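You operate a simulated robot arm through the tools that you are given. There is no shell and no other tool. Be economical: measure what you need, move in short steps, check, and stop when the job is done.

Carry out the task below with a simulated robot arm. There is one attempt and no reset: what you move stays moved.

TASK
Stack the bobbin marked "4 A" from the top of the wall bench on top of the bobbin marked "3 A".

It is judged by the outcome, as a careful person would: the job done as asked, and still so three seconds after it is handed in. It fails if anything else is knocked over, pushed out of place, dropped, spilled or broken.

THE ROBOT
A 6-joint arm with a two-finger parallel gripper, fixed in place. Base frame: the origin is at the foot of the arm, x ahead of it, y to its left, z up; the work surface is at about z = 0. Lengths are in m, angles in rad, forces in N, time in s.
With the tool pointing down near the work surface it reaches from about 0.14 to 0.58 m from the base axis. Its first joint turns from -1.152 to 1.152 rad. Payload 2.1 kg.
Tool frame: the origin (TCP) lies between the finger pads and is the grasp point; the fingertips stand 0.03 m ahead of it; z points along the fingers, y is the line along which they close. The gripper opens to 0.094 m. The fingers are 0.028 m wide and 0.01 m thick; the gripper's body (0.05 by 0.096 m) begins 0.055 m behind the TCP.
Orientation is that of the tool frame in the base frame, as a unit quaternion [x, y, z, w]. With the fingers straight down and closing along the base's y, the tool's x points along the base's -x, its y along +y and its z along -z.

THE INTERFACE
- The arm moves only by the tool drive_tool. Its argument "increments" is a list of rows, each an object (a shift or turn left out is 0, a gripper value left out holds the last) with "xyz": the shift along the tool's x, y, z in mm, a list of three; "turn": the turn, a rotation vector about the tool's x, y, z in rad, a list of three. In form: [{"xyz": [tx, ty, tz], "turn": [ax, ay, az]}, ...]. A call has 1 to 10 rows; each row shifts and turns the commanded pose from where the row before left it, along the tool's axes as they then stand. "jaw" is the closure, from 0 (fully open) to 1 (shut), set as the call begins (left out, the last holds). A row lasts 0.2 s, in which the tool goes at most 0.05 m and 0.15 rad; a call with a longer step from one row to the next is refused whole, and so is a gripper value outside its range. A pose out of reach is approached as far as the arm can. The call stops where the force on the tool passes 40 N (or 10 N more than at its start, if that is more) or the arm is blocked; 0.2 s more then pass. The fingers move at their own pace (about 0.072 m/s each) and stop on an object; they squeeze with about 34 N. The grip force told is the motor's: it shows also when the fingers shut on nothing. Time passes only in rows, and 0.2 s behind the last, so rows that do not move let the fingers close. It gives the time, the measured TCP pose, the force on the tool (base axes), the opening and the grip force at its end, in the units of the frame above (readings bear some noise), and new pictures: "pictures" is both (left out), scene, wrist or none.
- Cameras (640 x 400 px; columns grow to the right, rows downward): "scene" is fixed at [0.0458, -0.3615, 0.4995]; the picture's right is [0.88, -0.48, 0.00], its down [-0.21, -0.38, -0.90] and it looks along [0.43, 0.79, -0.44] (base axes); focal length 344 px, centre (320, 200). "wrist" rides on the gripper at [-0.037, 0, -0.058] in the tool frame; the picture's right is [0.00, -1.00, 0.00], its down [0.97, 0.00, -0.24] and it looks along [0.24, 0.00, 0.97] (tool axes); focal length 218 px, centre (320, 200).
- measure_at(camera, pixels): for up to 12 pixels [column, row] of the newest picture of that camera ("zoom" is the newest enlarged one), the place [x, y, z] in the base frame of the surface seen there, good to about 0.002 m. No time passes.
- enlarge(camera, box): a new picture of the part [left, top, right, bottom] of that camera's present view, enlarged. No time passes.
- sign_off(): hands the job in; it is judged then, once.

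Work in short steps. Measure before you move; look again where a grasp or a placing could have gone wrong, and mend it. You have 60 turns and 120 pictures in all, the two below and enlarged ones among them. Open the gripper and draw the arm clear of the work before you hand the job in, unless the task says otherwise; then end with one line.

The tools are called after ">>>" as a command line: name --argument value ..., lists and objects as JSON in quotes. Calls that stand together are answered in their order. drive_tool: Moves the arm, as the interface text tells. Its arguments: {"type":"object","properties":{"increments":{"type":"array"},"jaw":{"type":"number"},"pictures":{"type":"string","enum":["both","scene","wrist","none"]}},"required":["increments"]} The other tools are called the same way: measure_at (camera, pixels) gives the place of the surface under pixels of a picture; enlarge (camera, box) takes an enlarged picture of a part of a camera's view; sign_off () hands the job in.

At the start:

```text
time: 0.0
ee_pos: [0.2589, 0.1382, 0.2736]
orientation: [0.0, 1.0, 0.001, 0.0]
contact_force: [1.0, 0.4, 0.4]
opening: 0.0939
grip_force: 0.0
```

scene: 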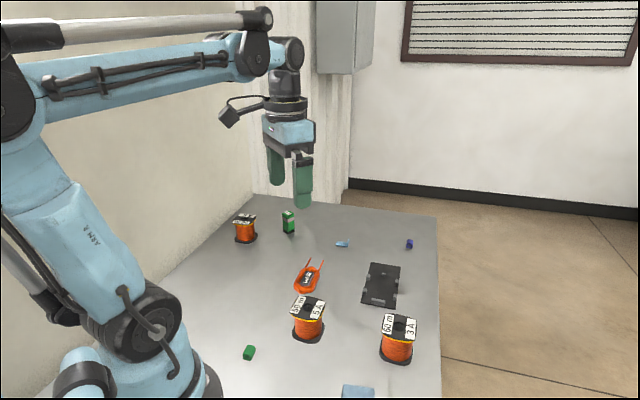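
wrist: 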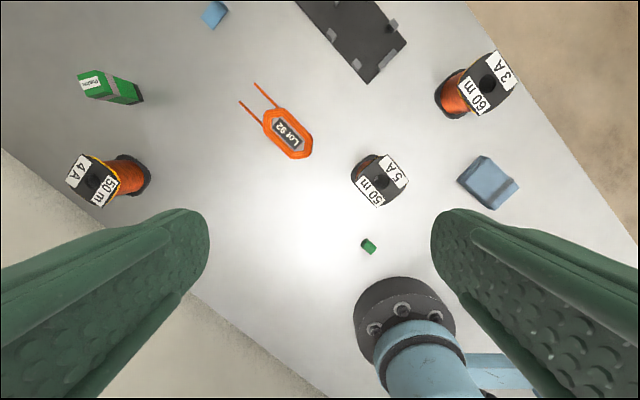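

The wrist picture shows "4 A" at about (95,180) and "3 A" at about (488,85). I enlarge both and measure their surfaces.

>>> enlarge --camera "wrist" --box '[40, 130, 168, 210]'

>>> measure_at --camera "wrist" --pixels '[[85, 155], [117, 182], [101, 206], [67, 182], [130, 175], [147, 185], [465, 62], [487, 52], [516, 88], [475, 115], [450, 95], [165, 200]]'

>>> enlarge --camera "wrist" --box '[420, 40, 548, 120]'

>>> enlarge --camera "scene" --box '[200, 190, 328, 270]'

>>> enlarge --camera "scene" --box '[330, 290, 458, 370]'

```text
5.00 times, centred on (104, 170) of wrist
```

zoom: 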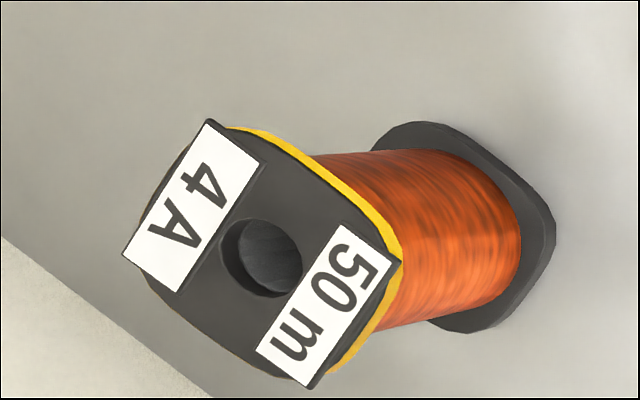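

```text
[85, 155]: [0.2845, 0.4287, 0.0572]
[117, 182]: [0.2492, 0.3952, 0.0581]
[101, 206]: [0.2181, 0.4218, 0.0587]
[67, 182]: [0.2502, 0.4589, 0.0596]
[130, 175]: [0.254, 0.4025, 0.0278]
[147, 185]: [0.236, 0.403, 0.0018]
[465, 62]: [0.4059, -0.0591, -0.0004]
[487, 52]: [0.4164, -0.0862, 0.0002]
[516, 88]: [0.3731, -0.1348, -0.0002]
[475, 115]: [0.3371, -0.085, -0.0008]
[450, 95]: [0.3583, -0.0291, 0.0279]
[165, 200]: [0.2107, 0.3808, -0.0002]
```

```text
5.00 times, centred on (484, 80) of wrist
```

zoom: 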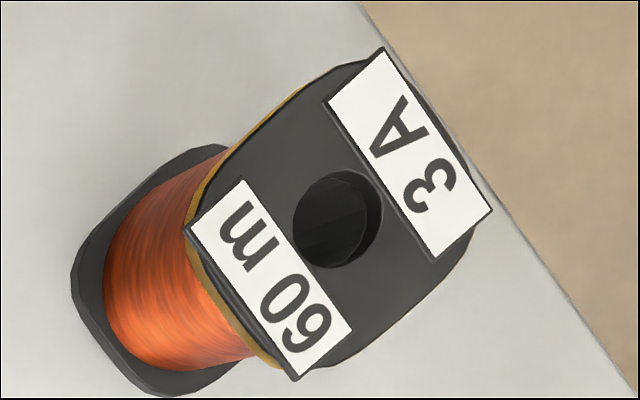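

```text
5.00 times, centred on (264, 230) of scene
```

zoom: 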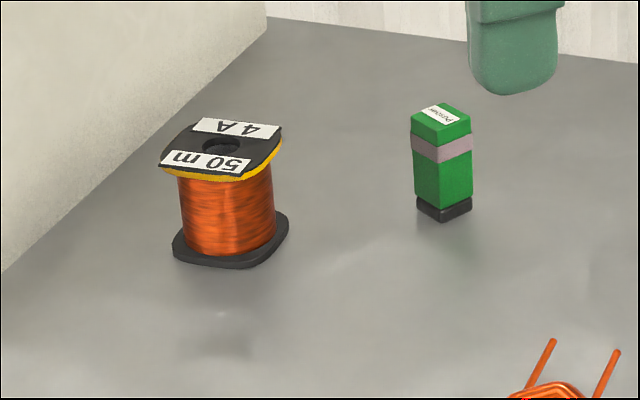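

```text
5.00 times, centred on (394, 330) of scene
```

zoom: 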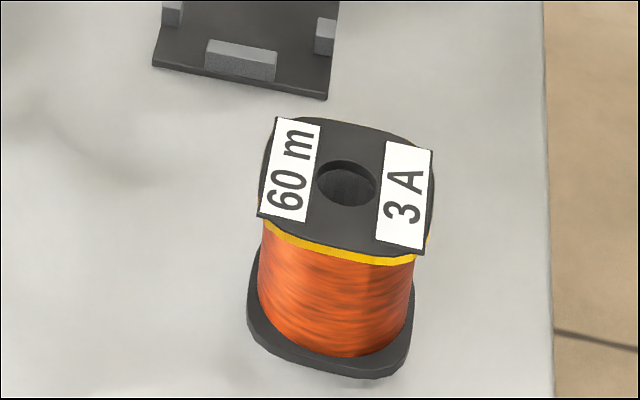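

"4 A" has its top at z≈0.058, centred near (0.250, 0.427). I measure the flange corners, the wall beside it, and 3 A's corners.

>>> measure_at --camera "wrist" --pixels '[[459, 86], [494, 53], [516, 82], [480, 113], [487, 84], [93, 180], [30, 180], [60, 205], [10, 200], [100, 240], [495, 72], [84, 170]]'

>>> measure_at --camera "scene" --pixels '[[233, 218], [255, 216], [232, 224], [249, 225], [245, 205], [225, 215], [210, 210], [230, 190], [200, 235], [215, 180], [160, 270], [289, 213]]'

```text
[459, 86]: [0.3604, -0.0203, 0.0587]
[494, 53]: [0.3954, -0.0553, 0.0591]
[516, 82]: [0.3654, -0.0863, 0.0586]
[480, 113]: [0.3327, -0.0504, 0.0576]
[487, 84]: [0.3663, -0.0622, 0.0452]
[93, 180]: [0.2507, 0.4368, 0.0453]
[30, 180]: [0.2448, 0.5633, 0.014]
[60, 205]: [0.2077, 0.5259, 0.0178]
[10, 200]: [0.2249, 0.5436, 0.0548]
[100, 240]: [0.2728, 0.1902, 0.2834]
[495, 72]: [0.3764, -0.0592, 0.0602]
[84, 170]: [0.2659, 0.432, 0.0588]
```

```text
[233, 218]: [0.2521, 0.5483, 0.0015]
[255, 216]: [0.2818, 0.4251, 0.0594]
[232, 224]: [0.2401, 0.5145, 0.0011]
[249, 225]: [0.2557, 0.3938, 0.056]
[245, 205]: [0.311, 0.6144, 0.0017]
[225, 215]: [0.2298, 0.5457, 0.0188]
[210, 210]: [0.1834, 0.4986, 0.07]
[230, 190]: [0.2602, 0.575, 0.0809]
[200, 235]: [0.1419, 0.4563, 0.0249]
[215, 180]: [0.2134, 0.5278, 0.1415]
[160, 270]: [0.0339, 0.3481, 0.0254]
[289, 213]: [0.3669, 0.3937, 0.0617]
```

Wall line is y−x≈0.315, about 0.098 m from the bobbin, so there is room. 4 A is centred at about (0.2505, 0.426) with yaw ≈0.83 rad; I move over it high up, then turn.

>>> drive_tool --increments '[{"xyz": [1, 36, 0]}, {"xyz": [1, 36, 0]}, {"xyz": [1, 36, 0]}, {"xyz": [1, 36, 0]}, {"xyz": [1, 36, 0]}, {"xyz": [1, 36, 0]}, {"xyz": [1, 36, 0]}, {"xyz": [1.4, 36, 0]}]' --jaw 0 --pictures "none"

>>> drive_tool --increments '[{"turn": [0, 0, -0.1383]}, {"turn": [0, 0, -0.1383]}, {"turn": [0, 0, -0.1383]}, {"turn": [0, 0, -0.1383]}, {"turn": [0, 0, -0.1383]}, {"turn": [0, 0, -0.1383]}, {"xyz": [0, 0, 40]}, {"xyz": [0, 0, 40]}, {}]'

```text
time: 1.8
ee_pos: [0.2486, 0.4276, 0.2761]
orientation: [-0.001, 1.0, 0.001, 0.001]
contact_force: [-0.2, 0.6, -0.3]
opening: 0.0941
grip_force: 0.1
```

```text
time: 3.8
ee_pos: [0.2491, 0.426, 0.1942]
orientation: [-0.404, 0.915, 0.0, 0.001]
contact_force: [0.1, -0.1, 0.3]
opening: 0.0939
grip_force: 0.1
```

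scene: 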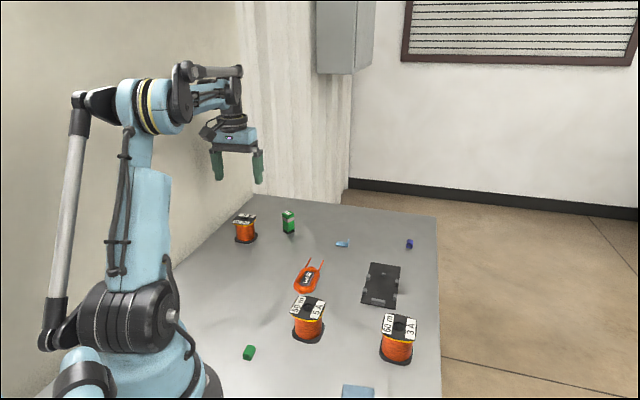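
wrist: 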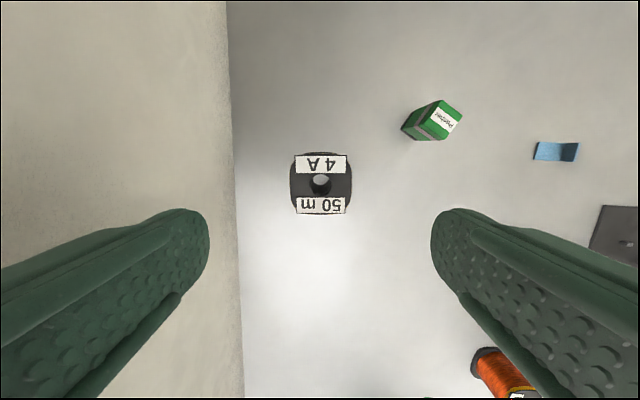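

The bobbin sits square in the wrist view, centred at (321,184). I measure its edges to check the centring.

>>> measure_at --camera "wrist" --pixels '[[293, 184], [349, 184], [297, 158], [346, 157], [297, 210], [344, 210], [321, 154], [321, 212], [228, 184]]'

>>> enlarge --camera "wrist" --box '[256, 144, 384, 224]'

```text
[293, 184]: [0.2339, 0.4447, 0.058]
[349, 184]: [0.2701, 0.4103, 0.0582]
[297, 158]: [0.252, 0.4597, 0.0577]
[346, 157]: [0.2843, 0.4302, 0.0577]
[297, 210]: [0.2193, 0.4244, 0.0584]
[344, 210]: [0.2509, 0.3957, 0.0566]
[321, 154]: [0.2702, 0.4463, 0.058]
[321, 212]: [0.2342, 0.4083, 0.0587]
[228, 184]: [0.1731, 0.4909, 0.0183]
```

```text
5.00 times, centred on (320, 184) of wrist
```

zoom: 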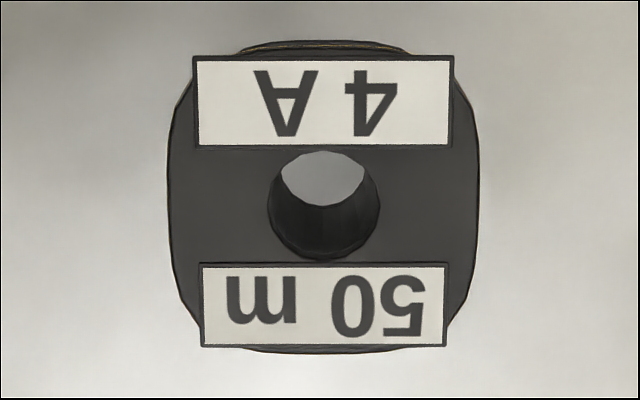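

Centre is about (0.252, 0.4275), only ~2 mm off. I correct it and descend to TCP z≈0.040, then check.

>>> drive_tool --increments '[{"xyz": [-2.5, -0.5, 20]}, {"xyz": [0, 0, 30]}, {"xyz": [0, 0, 30]}, {"xyz": [0, 0, 25]}, {"xyz": [0, 0, 20]}, {"xyz": [0, 0, 15]}, {"xyz": [0, 0, 14]}, {}]'

```text
time: 5.6
ee_pos: [0.2503, 0.4289, 0.0399]
orientation: [-0.404, 0.915, 0.0, 0.001]
contact_force: [-0.3, -0.4, -0.7]
opening: 0.0939
grip_force: 0.1
```

scene: 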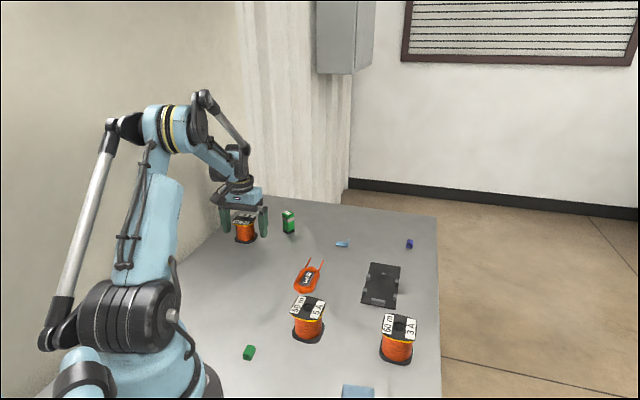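
wrist: 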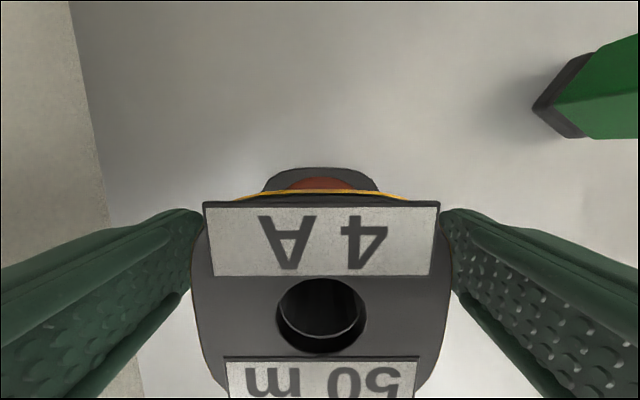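

The bobbin sits evenly between the fingers. I close on it.

>>> drive_tool --increments '[{}, {}, {}, {}, {}]' --jaw 1 --pictures "wrist"

```text
time: 6.8
ee_pos: [0.2505, 0.4296, 0.0403]
orientation: [-0.403, 0.915, 0.0, 0.0]
contact_force: [-0.5, -0.7, 0.3]
opening: 0.0594
grip_force: 34.0
```

wrist: 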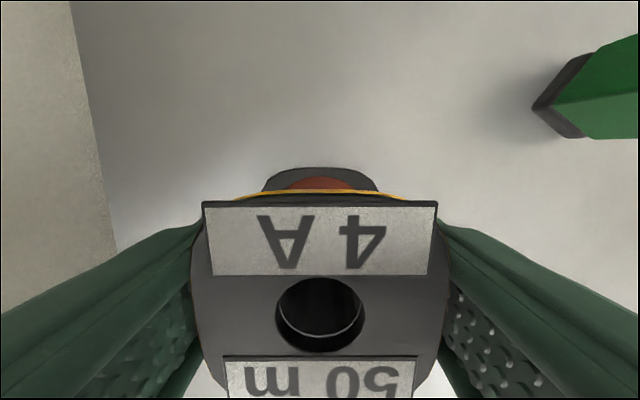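

Gripped at 34 N with 0.059 opening. I lift slowly.

>>> drive_tool --increments '[{"xyz": [0, 0, -10]}, {"xyz": [0, 0, -20]}, {"xyz": [0, 0, -30]}, {"xyz": [0, 0, -30]}, {"xyz": [0, 0, -30]}, {"xyz": [0, 0, -30]}, {}]'

```text
time: 8.4
ee_pos: [0.251, 0.4278, 0.1908]
orientation: [-0.404, 0.915, 0.001, 0.002]
contact_force: [-0.2, -1.0, 1.6]
opening: 0.0
grip_force: 33.0
```

scene: 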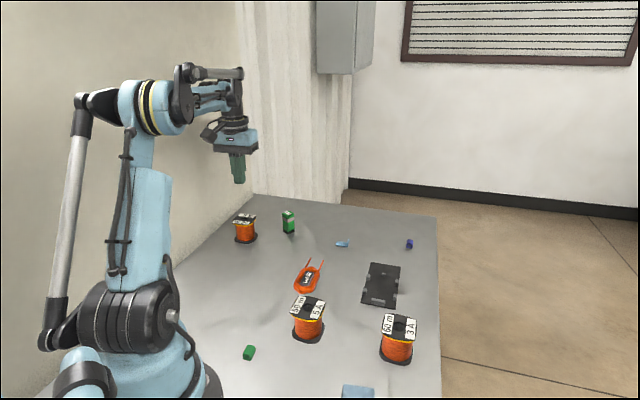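
wrist: 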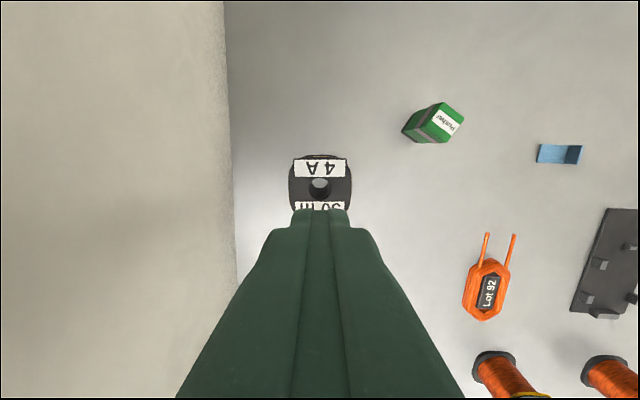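

The fingers slipped off (opening 0); the bobbin still stands in place. The thin flange edge lay 15 mm behind the TCP, off the pad centre. I open, and check how it stands now.

>>> drive_tool --increments '[{}, {}, {}, {}]' --jaw 0 --pictures "wrist"

>>> enlarge --camera "wrist" --box '[256, 144, 384, 224]'

>>> measure_at --camera "zoom" --pixels '[[175, 200], [470, 200], [200, 65], [445, 65], [210, 340], [440, 340], [320, 60], [320, 345]]'

>>> enlarge --camera "scene" --box '[200, 150, 296, 250]'

```text
time: 9.4
ee_pos: [0.2503, 0.4273, 0.1895]
orientation: [-0.404, 0.915, 0.002, 0.001]
contact_force: [0.8, -1.4, 0.4]
opening: 0.0939
grip_force: 0.0
```

wrist: 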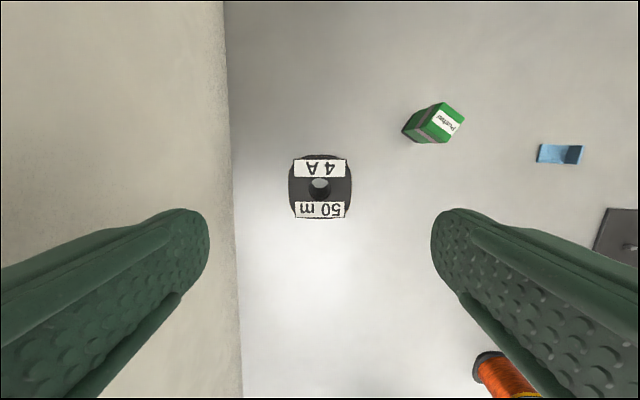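

```text
5.00 times, centred on (320, 184) of wrist
```

zoom: 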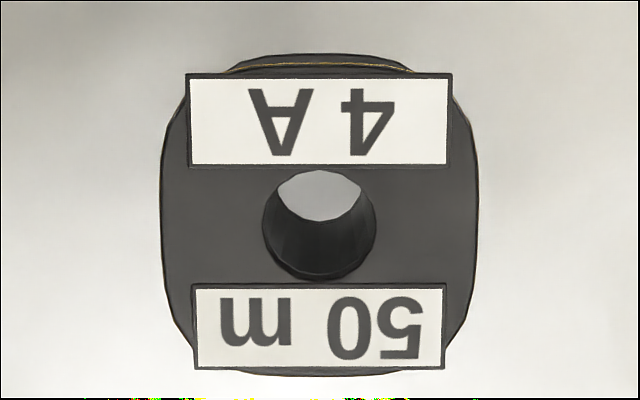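

```text
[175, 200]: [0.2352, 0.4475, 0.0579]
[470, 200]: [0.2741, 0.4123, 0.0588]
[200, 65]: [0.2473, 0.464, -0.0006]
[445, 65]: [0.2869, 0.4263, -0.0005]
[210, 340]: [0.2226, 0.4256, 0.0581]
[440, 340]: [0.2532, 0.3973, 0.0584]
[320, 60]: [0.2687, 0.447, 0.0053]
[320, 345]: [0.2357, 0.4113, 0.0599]
```

```text
4.00 times, centred on (248, 200) of scene
```

zoom: 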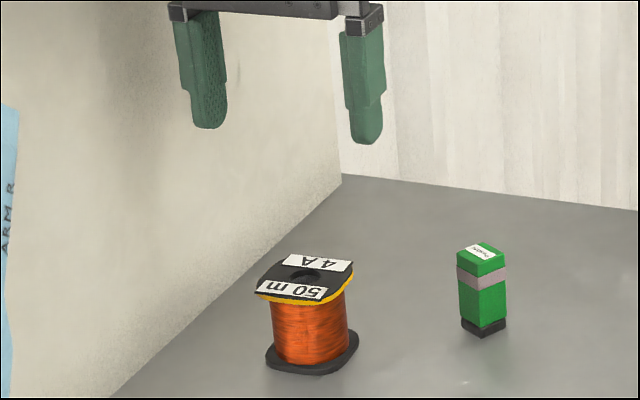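

The bobbin hasn't moved (centre ≈ (0.252, 0.4275)). I go down again so the top flange is at the TCP height, z≈0.054.

>>> drive_tool --increments '[{"xyz": [-1, -1, 30]}, {"xyz": [0, 0, 30]}, {"xyz": [0, 0, 30]}, {"xyz": [0, 0, 25]}, {"xyz": [0, 0, 20.5]}, {}]' --pictures "none"

>>> drive_tool --increments '[{}, {}, {}, {}, {}]' --jaw 1 --pictures "none"

>>> drive_tool --increments '[{"xyz": [0, 0, -2]}, {"xyz": [0, 0, -3]}, {"xyz": [0, 0, -3]}, {"xyz": [0, 0, -4]}, {}]'

```text
time: 10.8
ee_pos: [0.2541, 0.4275, 0.0541]
orientation: [-0.404, 0.915, 0.0, 0.001]
contact_force: [-0.6, 0.6, -0.2]
opening: 0.0941
grip_force: 0.0
```

```text
time: 12.0
ee_pos: [0.2536, 0.4284, 0.0546]
orientation: [-0.404, 0.915, 0.0, 0.001]
contact_force: [-0.1, -0.7, 1.2]
opening: 0.0594
grip_force: 33.8
```

```text
time: 13.2
ee_pos: [0.253, 0.4281, 0.0675]
orientation: [-0.404, 0.915, 0.0, 0.001]
contact_force: [0.4, 0.0, -2.3]
opening: 0.0592
grip_force: 34.0
```

scene: 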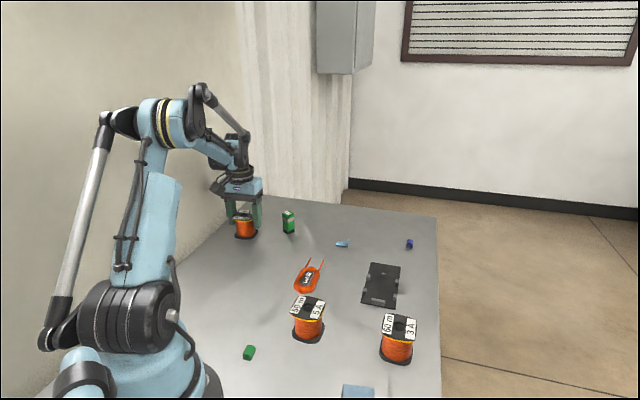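
wrist: 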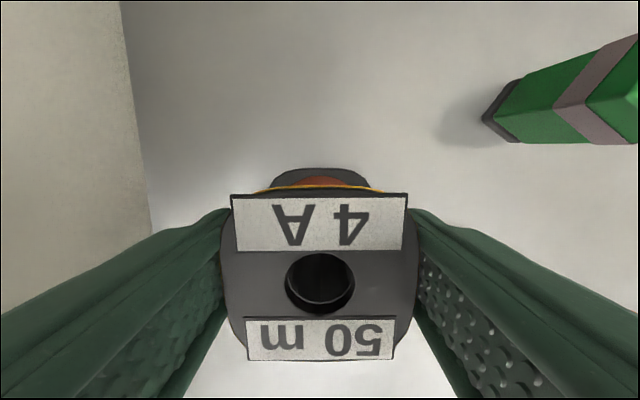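

I check whether the bobbin came up with the fingers.

>>> measure_at --camera "wrist" --pixels '[[235, 280], [405, 280], [320, 220], [320, 330]]'

>>> enlarge --camera "scene" --box '[200, 180, 296, 250]'

```text
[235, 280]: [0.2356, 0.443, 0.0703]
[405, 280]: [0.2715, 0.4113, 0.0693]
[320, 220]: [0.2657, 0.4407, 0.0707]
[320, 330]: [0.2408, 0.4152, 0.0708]
```

```text
5.71 times, centred on (248, 215) of scene
```

zoom: 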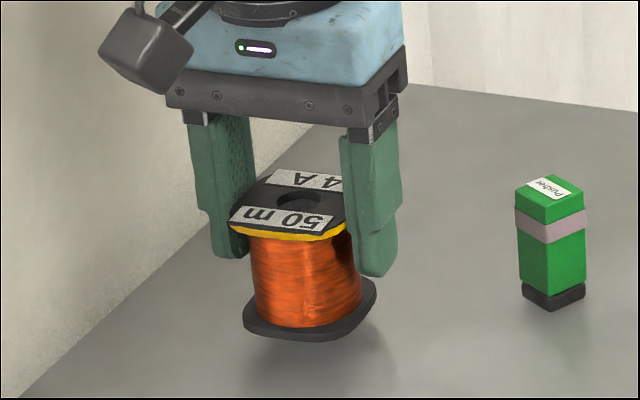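

It is lifted level (top 0.070). I lift further, gently ramped.

>>> drive_tool --increments '[{"xyz": [0, 0, -5]}, {"xyz": [0, 0, -8]}, {"xyz": [0, 0, -10]}, {"xyz": [0, 0, -12]}, {"xyz": [0, 0, -12]}, {"xyz": [0, 0, -12]}, {"xyz": [0, 0, -10]}, {"xyz": [0, 0, -8]}, {"xyz": [0, 0, -5]}, {}]' --pictures "wrist"

>>> measure_at --camera "wrist" --pixels '[[235, 280], [405, 280], [320, 220], [320, 330]]'

```text
time: 15.4
ee_pos: [0.2529, 0.4284, 0.15]
orientation: [-0.404, 0.915, 0.001, 0.001]
contact_force: [0.3, -0.2, -2.7]
opening: 0.0592
grip_force: 34.1
```

wrist: 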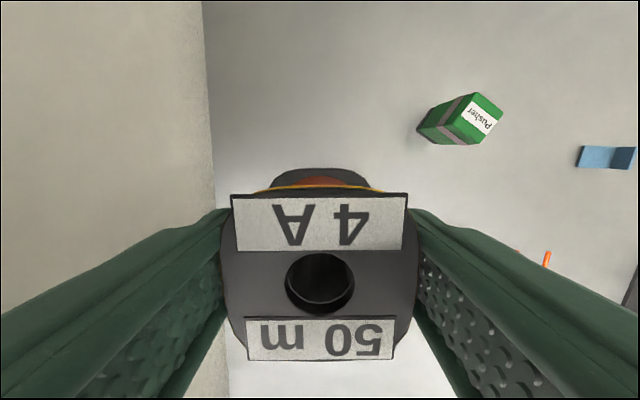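

```text
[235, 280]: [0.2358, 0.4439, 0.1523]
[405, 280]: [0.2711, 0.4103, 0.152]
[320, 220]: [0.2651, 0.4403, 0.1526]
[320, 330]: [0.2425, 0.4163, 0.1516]
```

Hold is firm (top 0.152, no slip). I carry it in gently ramped calls toward 3 A at (0.3635, −0.053).

>>> drive_tool --increments '[{"xyz": [2.85, -4.11, 0]}, {"xyz": [5.7, -8.22, 0]}, {"xyz": [8.54, -12.33, 0]}, {"xyz": [11.39, -16.44, 0]}, {"xyz": [14.24, -20.55, 0]}, {"xyz": [14.24, -20.55, 0]}, {"xyz": [11.39, -16.44, 0]}, {"xyz": [8.54, -12.33, 0]}, {"xyz": [5.7, -8.22, 0]}, {"xyz": [2.85, -4.11, 0]}]' --pictures "none"

>>> drive_tool --increments '[{"xyz": [2.85, -4.11, 0]}, {"xyz": [5.7, -8.22, 0]}, {"xyz": [8.54, -12.33, 0]}, {"xyz": [11.39, -16.44, 0]}, {"xyz": [14.24, -20.55, 0]}, {"xyz": [14.24, -20.55, 0]}, {"xyz": [11.39, -16.44, 0]}, {"xyz": [8.54, -12.33, 0]}, {"xyz": [5.7, -8.22, 0]}, {"xyz": [2.85, -4.11, 0]}]' --pictures "scene"

```text
time: 17.6
ee_pos: [0.2864, 0.282, 0.1491]
orientation: [-0.402, 0.916, 0.0, 0.001]
contact_force: [0.5, 0.4, -2.5]
opening: 0.0592
grip_force: 34.1
```

```text
time: 19.8
ee_pos: [0.3204, 0.1356, 0.1492]
orientation: [-0.403, 0.915, 0.001, 0.001]
contact_force: [-0.6, -0.8, -3.7]
opening: 0.0593
grip_force: 33.7
```

scene: 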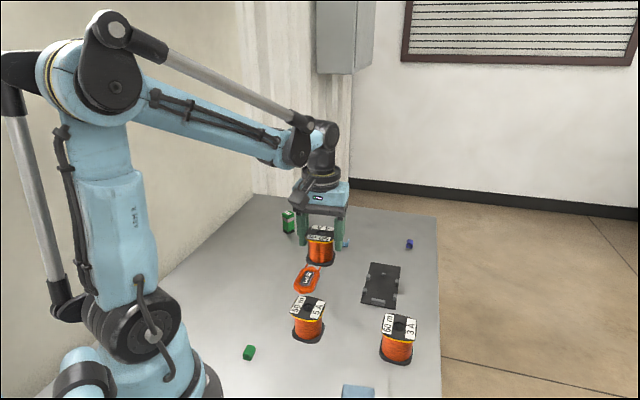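

Still held. I measure 3 A's flange again from the scene camera before going over it.

>>> enlarge --camera "scene" --box '[330, 290, 458, 370]'

>>> measure_at --camera "zoom" --pixels '[[278, 120], [260, 213], [429, 152], [422, 250], [266, 170], [428, 200], [355, 128], [335, 240]]'

```text
5.00 times, centred on (394, 330) of scene
```

zoom: 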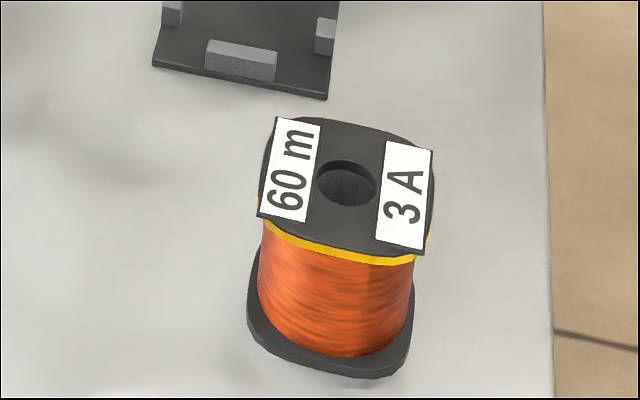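

```text
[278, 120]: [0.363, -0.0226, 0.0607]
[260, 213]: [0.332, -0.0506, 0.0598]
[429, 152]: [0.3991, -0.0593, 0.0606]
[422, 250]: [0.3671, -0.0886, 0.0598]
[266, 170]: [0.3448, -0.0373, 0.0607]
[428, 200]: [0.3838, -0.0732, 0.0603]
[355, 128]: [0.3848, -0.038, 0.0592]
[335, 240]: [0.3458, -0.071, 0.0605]
```

3 A's centre is about (0.3645, −0.0545), top at 0.060, edge yaw ≈0.77. I carry the rest of the way and align the turn.

>>> drive_tool --increments '[{"xyz": [3.69, -5.35, 0]}, {"xyz": [7.39, -10.71, 0]}, {"xyz": [11.08, -16.06, 0]}, {"xyz": [14.77, -21.41, 0]}, {"xyz": [18.47, -26.77, 0]}, {"xyz": [18.47, -26.77, 0]}, {"xyz": [14.77, -21.41, 0]}, {"xyz": [11.08, -16.06, 0]}, {"xyz": [7.39, -10.71, 0]}, {"xyz": [3.69, -5.35, 0]}]' --pictures "none"

>>> drive_tool --increments '[{"turn": [0, 0, 0.018]}, {"turn": [0, 0, 0.018]}, {"turn": [0, 0, 0.018]}, {}, {}]'

```text
time: 22.0
ee_pos: [0.3635, -0.0548, 0.1488]
orientation: [-0.403, 0.915, 0.0, 0.0]
contact_force: [0.6, 0.4, -3.2]
opening: 0.0593
grip_force: 34.1
```

```text
time: 23.2
ee_pos: [0.3631, -0.055, 0.1485]
orientation: [-0.379, 0.925, 0.001, 0.001]
contact_force: [0.8, -0.2, -2.5]
opening: 0.0591
grip_force: 33.8
```

scene: 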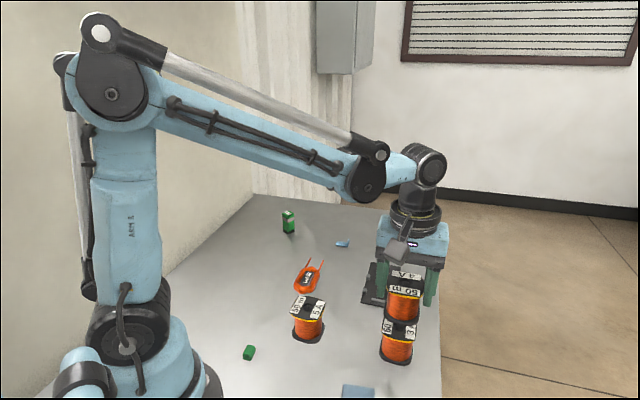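
wrist: 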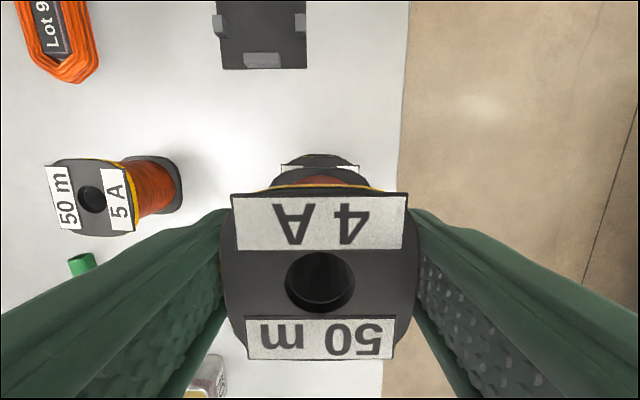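

I check where 4 A's flange really is relative to 3 A's, and how it looks from the scene camera.

>>> measure_at --camera "wrist" --pixels '[[225, 280], [413, 280], [320, 199], [320, 355], [240, 197], [402, 199], [251, 356], [390, 356]]'

>>> enlarge --camera "scene" --box '[340, 260, 468, 370]'

```text
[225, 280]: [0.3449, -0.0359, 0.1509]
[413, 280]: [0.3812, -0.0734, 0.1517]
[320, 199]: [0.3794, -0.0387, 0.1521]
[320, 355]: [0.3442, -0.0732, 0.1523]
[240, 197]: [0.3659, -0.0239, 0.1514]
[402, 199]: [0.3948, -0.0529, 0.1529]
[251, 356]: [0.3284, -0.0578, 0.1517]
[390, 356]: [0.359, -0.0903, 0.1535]
```

```text
3.64 times, centred on (404, 315) of scene
```

zoom: 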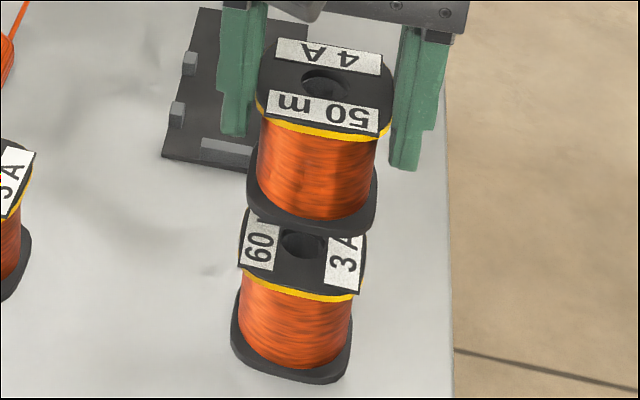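

4 A's centre is (0.3623, −0.0558), about 2.5 mm off 3 A's. I correct that and lower 26 mm, leaving about 8 mm.

>>> drive_tool --increments '[{"xyz": [-1.2, -0.3, 2]}, {"xyz": [-1.3, -0.3, 4]}, {"xyz": [0, 0, 6]}, {"xyz": [0, 0, 6]}, {"xyz": [0, 0, 5]}, {"xyz": [0, 0, 3]}, {}]'

>>> enlarge --camera "scene" --box '[340, 260, 468, 370]'

>>> measure_at --camera "wrist" --pixels '[[225, 280], [413, 280], [320, 199], [320, 355], [240, 197], [402, 199], [251, 356], [390, 356]]'

```text
time: 24.8
ee_pos: [0.3654, -0.0526, 0.1226]
orientation: [-0.378, 0.926, 0.0, 0.001]
contact_force: [-0.9, -0.2, -3.1]
opening: 0.0595
grip_force: 34.5
```

scene: 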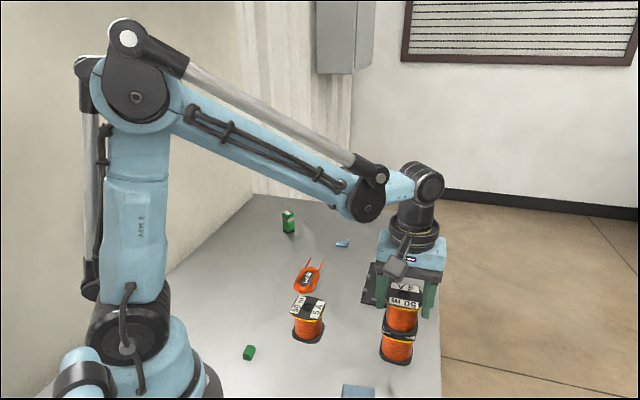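
wrist: 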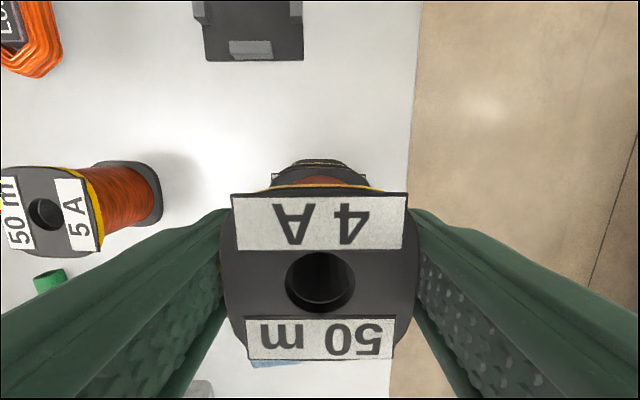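

```text
3.64 times, centred on (404, 315) of scene
```

zoom: 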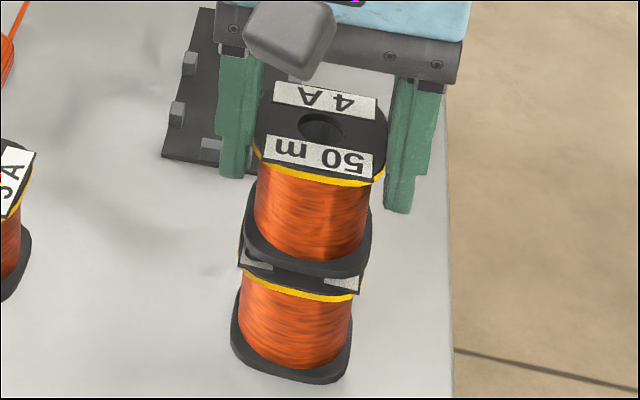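

```text
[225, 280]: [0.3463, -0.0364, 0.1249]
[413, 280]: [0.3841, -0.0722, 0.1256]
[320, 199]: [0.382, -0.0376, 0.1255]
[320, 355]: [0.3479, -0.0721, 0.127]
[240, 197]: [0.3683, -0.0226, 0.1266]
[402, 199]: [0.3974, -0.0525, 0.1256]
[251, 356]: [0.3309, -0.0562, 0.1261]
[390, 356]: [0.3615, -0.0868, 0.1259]
```

Centre now (0.365, −0.0545), matching 3 A. I lower in small steps to touch.

>>> drive_tool --increments '[{"xyz": [0, 0, 2]}, {"xyz": [0, 0, 2]}, {"xyz": [0, 0, 1.5]}, {"xyz": [0, 0, 1]}, {}]' --pictures "scene"

>>> enlarge --camera "scene" --box '[360, 310, 440, 360]'

```text
time: 26.0
ee_pos: [0.3653, -0.0536, 0.1152]
orientation: [-0.378, 0.926, 0.0, 0.001]
contact_force: [0.7, 0.5, -2.5]
opening: 0.0591
grip_force: 34.3
```

scene: 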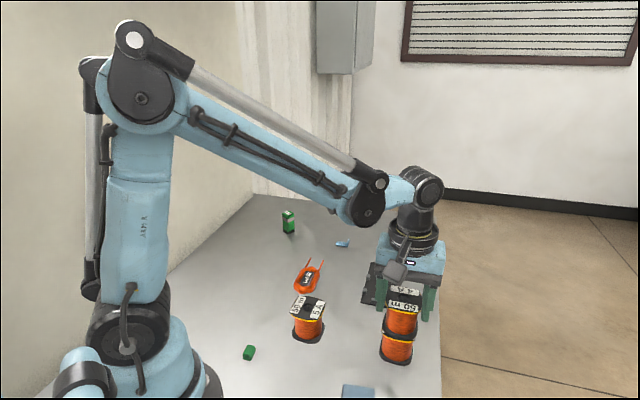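

```text
8.00 times, centred on (400, 335) of scene
```

zoom: 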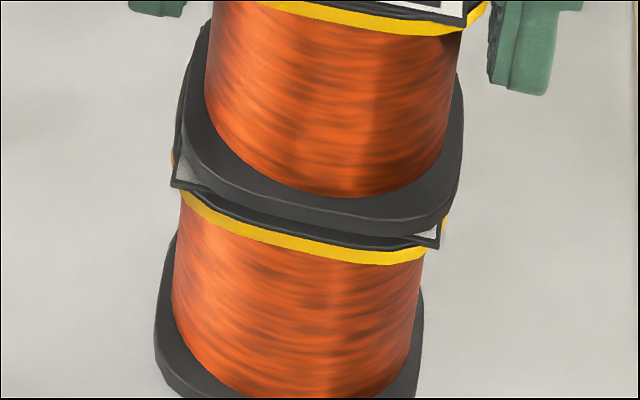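

Force is still −2.5 N (hanging), with about 1–2 mm left. I lower 1 mm at a time.

>>> drive_tool --increments '[{"xyz": [0, 0, 0.5]}, {"xyz": [0, 0, 0.5]}, {}]' --pictures "none"

>>> drive_tool --increments '[{"xyz": [0, 0, 0.4]}, {"xyz": [0, 0, 0.4]}, {}]' --pictures "none"

```text
time: 26.8
ee_pos: [0.3664, -0.054, 0.1141]
orientation: [-0.38, 0.925, 0.001, 0.001]
contact_force: [-0.2, -0.2, -2.7]
opening: 0.0593
grip_force: 34.3
```

```text
time: 27.6
ee_pos: [0.3657, -0.0526, 0.1136]
orientation: [-0.379, 0.925, 0.001, 0.001]
contact_force: [0.6, -0.9, -1.8]
opening: 0.0593
grip_force: 34.4
```

>>> drive_tool --increments '[{"xyz": [0, 0, 0.4]}, {}]' --pictures "none"

>>> drive_tool --increments '[{"xyz": [0, 0, 0.4]}, {}]' --pictures "scene"

>>> enlarge --camera "scene" --box '[360, 310, 440, 360]'

```text
time: 28.2
ee_pos: [0.3662, -0.0523, 0.1138]
orientation: [-0.378, 0.926, 0.0, 0.001]
contact_force: [0.1, 0.6, -2.4]
opening: 0.0592
grip_force: 34.3
```

```text
time: 28.8
ee_pos: [0.3658, -0.0542, 0.1138]
orientation: [-0.379, 0.925, 0.0, 0.001]
contact_force: [-0.1, 0.5, -3.0]
opening: 0.0592
grip_force: 34.4
```

scene: 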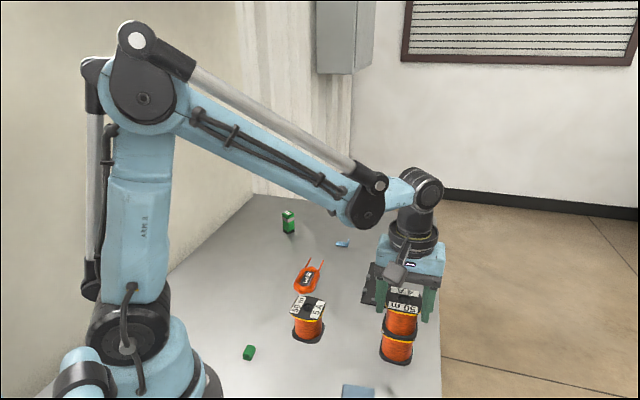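

```text
8.00 times, centred on (400, 335) of scene
```

zoom: 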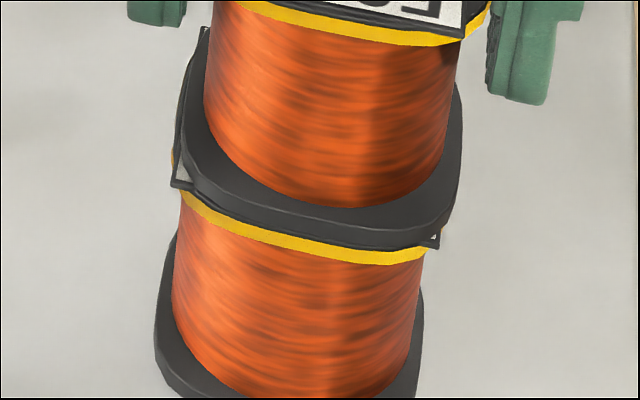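

Almost touching. I lower a little more, watching the force.

>>> drive_tool --increments '[{"xyz": [0, 0, 0.5]}, {}]' --pictures "none"

>>> drive_tool --increments '[{"xyz": [0, 0, 0.5]}, {}]' --pictures "none"

```text
time: 29.4
ee_pos: [0.3658, -0.0538, 0.1132]
orientation: [-0.378, 0.926, 0.0, 0.001]
contact_force: [0.1, -0.1, -2.1]
opening: 0.0588
grip_force: 34.2
```

```text
time: 30.0
ee_pos: [0.364, -0.0538, 0.1142]
orientation: [-0.378, 0.926, 0.0, 0.001]
contact_force: [-0.4, 0.1, 8.3]
opening: 0.0593
grip_force: 33.9
```

Contact: force is now +8.3 N. I release.

>>> drive_tool --increments '[{"xyz": [0, 0, -0.3]}, {}]' --pictures "none"

>>> drive_tool --increments '[{}, {}, {}, {}]' --jaw 0

```text
time: 30.6
ee_pos: [0.3664, -0.0526, 0.1124]
orientation: [-0.379, 0.925, 0.0, 0.001]
contact_force: [-0.5, -0.5, -3.0]
opening: 0.0593
grip_force: 33.7
```

```text
time: 31.6
ee_pos: [0.3661, -0.0534, 0.1135]
orientation: [-0.379, 0.925, 0.0, 0.0]
contact_force: [0.1, 0.4, 0.0]
opening: 0.0942
grip_force: 0.1
```

scene: 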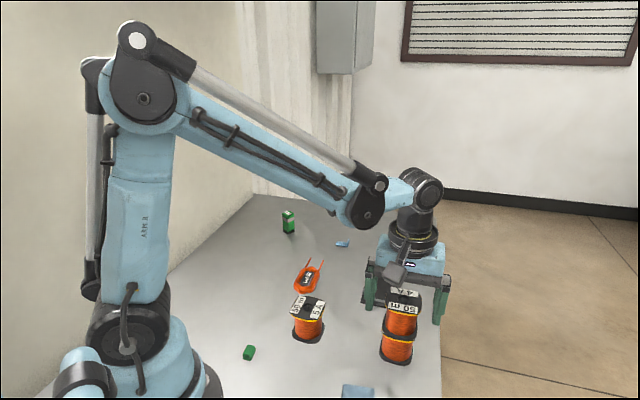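
wrist: 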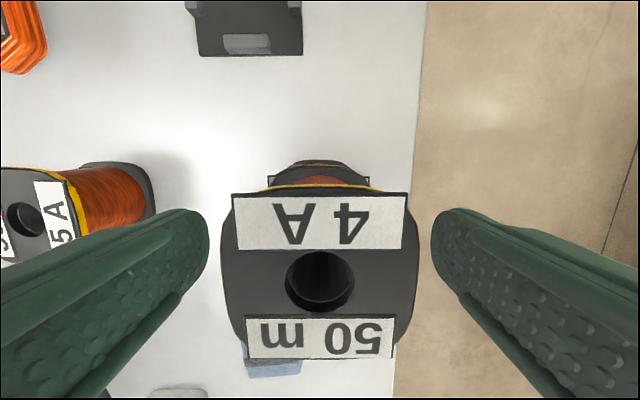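

The bobbin stands on 3 A and the fingers are clear on both sides. I rise straight up and draw back.

>>> drive_tool --increments '[{"xyz": [0, 0, -10]}, {"xyz": [0, 0, -20]}, {"xyz": [0, 0, -30]}, {"xyz": [0, 0, -30]}, {"xyz": [0, 0, -30]}, {"xyz": [30, 0, 0]}, {"xyz": [40, 0, 0]}, {"xyz": [40, 0, 0]}, {}]'

>>> enlarge --camera "scene" --box '[340, 260, 468, 370]'

>>> measure_at --camera "zoom" --pixels '[[215, 130], [280, 130], [250, 60], [230, 100]]'

```text
time: 33.6
ee_pos: [0.2852, -0.131, 0.231]
orientation: [-0.379, 0.925, 0.0, 0.0]
contact_force: [-0.2, 0.4, 0.9]
opening: 0.0939
grip_force: 0.0
```

scene: 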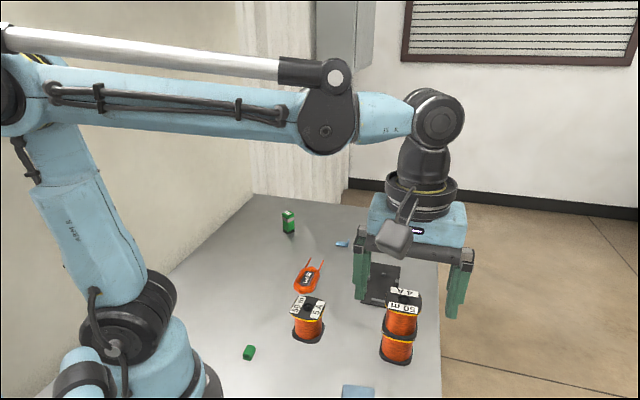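
wrist: 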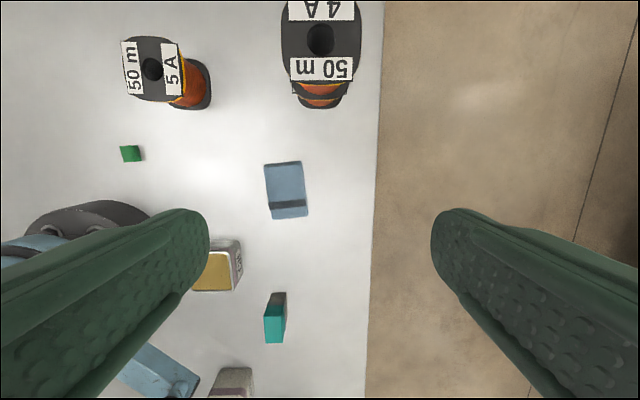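

```text
3.64 times, centred on (404, 315) of scene
```

zoom: 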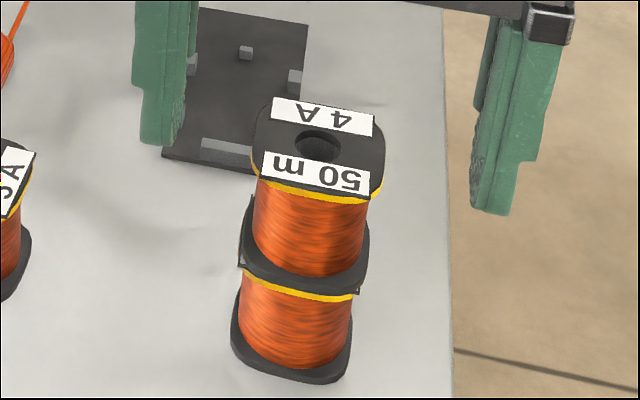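

```text
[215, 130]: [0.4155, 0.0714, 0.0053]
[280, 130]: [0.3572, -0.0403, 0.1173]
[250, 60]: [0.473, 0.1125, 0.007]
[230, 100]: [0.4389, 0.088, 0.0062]
```

The stack is upright, square and steady (top at z≈0.117). The gripper is open and clear, and nothing else has moved, so I hand in.

>>> sign_off

```text
The job is handed in.
```

The "4 A" bobbin is standing upright and centred on top of the "3 A" bobbin. The first grip slipped off but left it standing where it was, and nothing else was disturbed.
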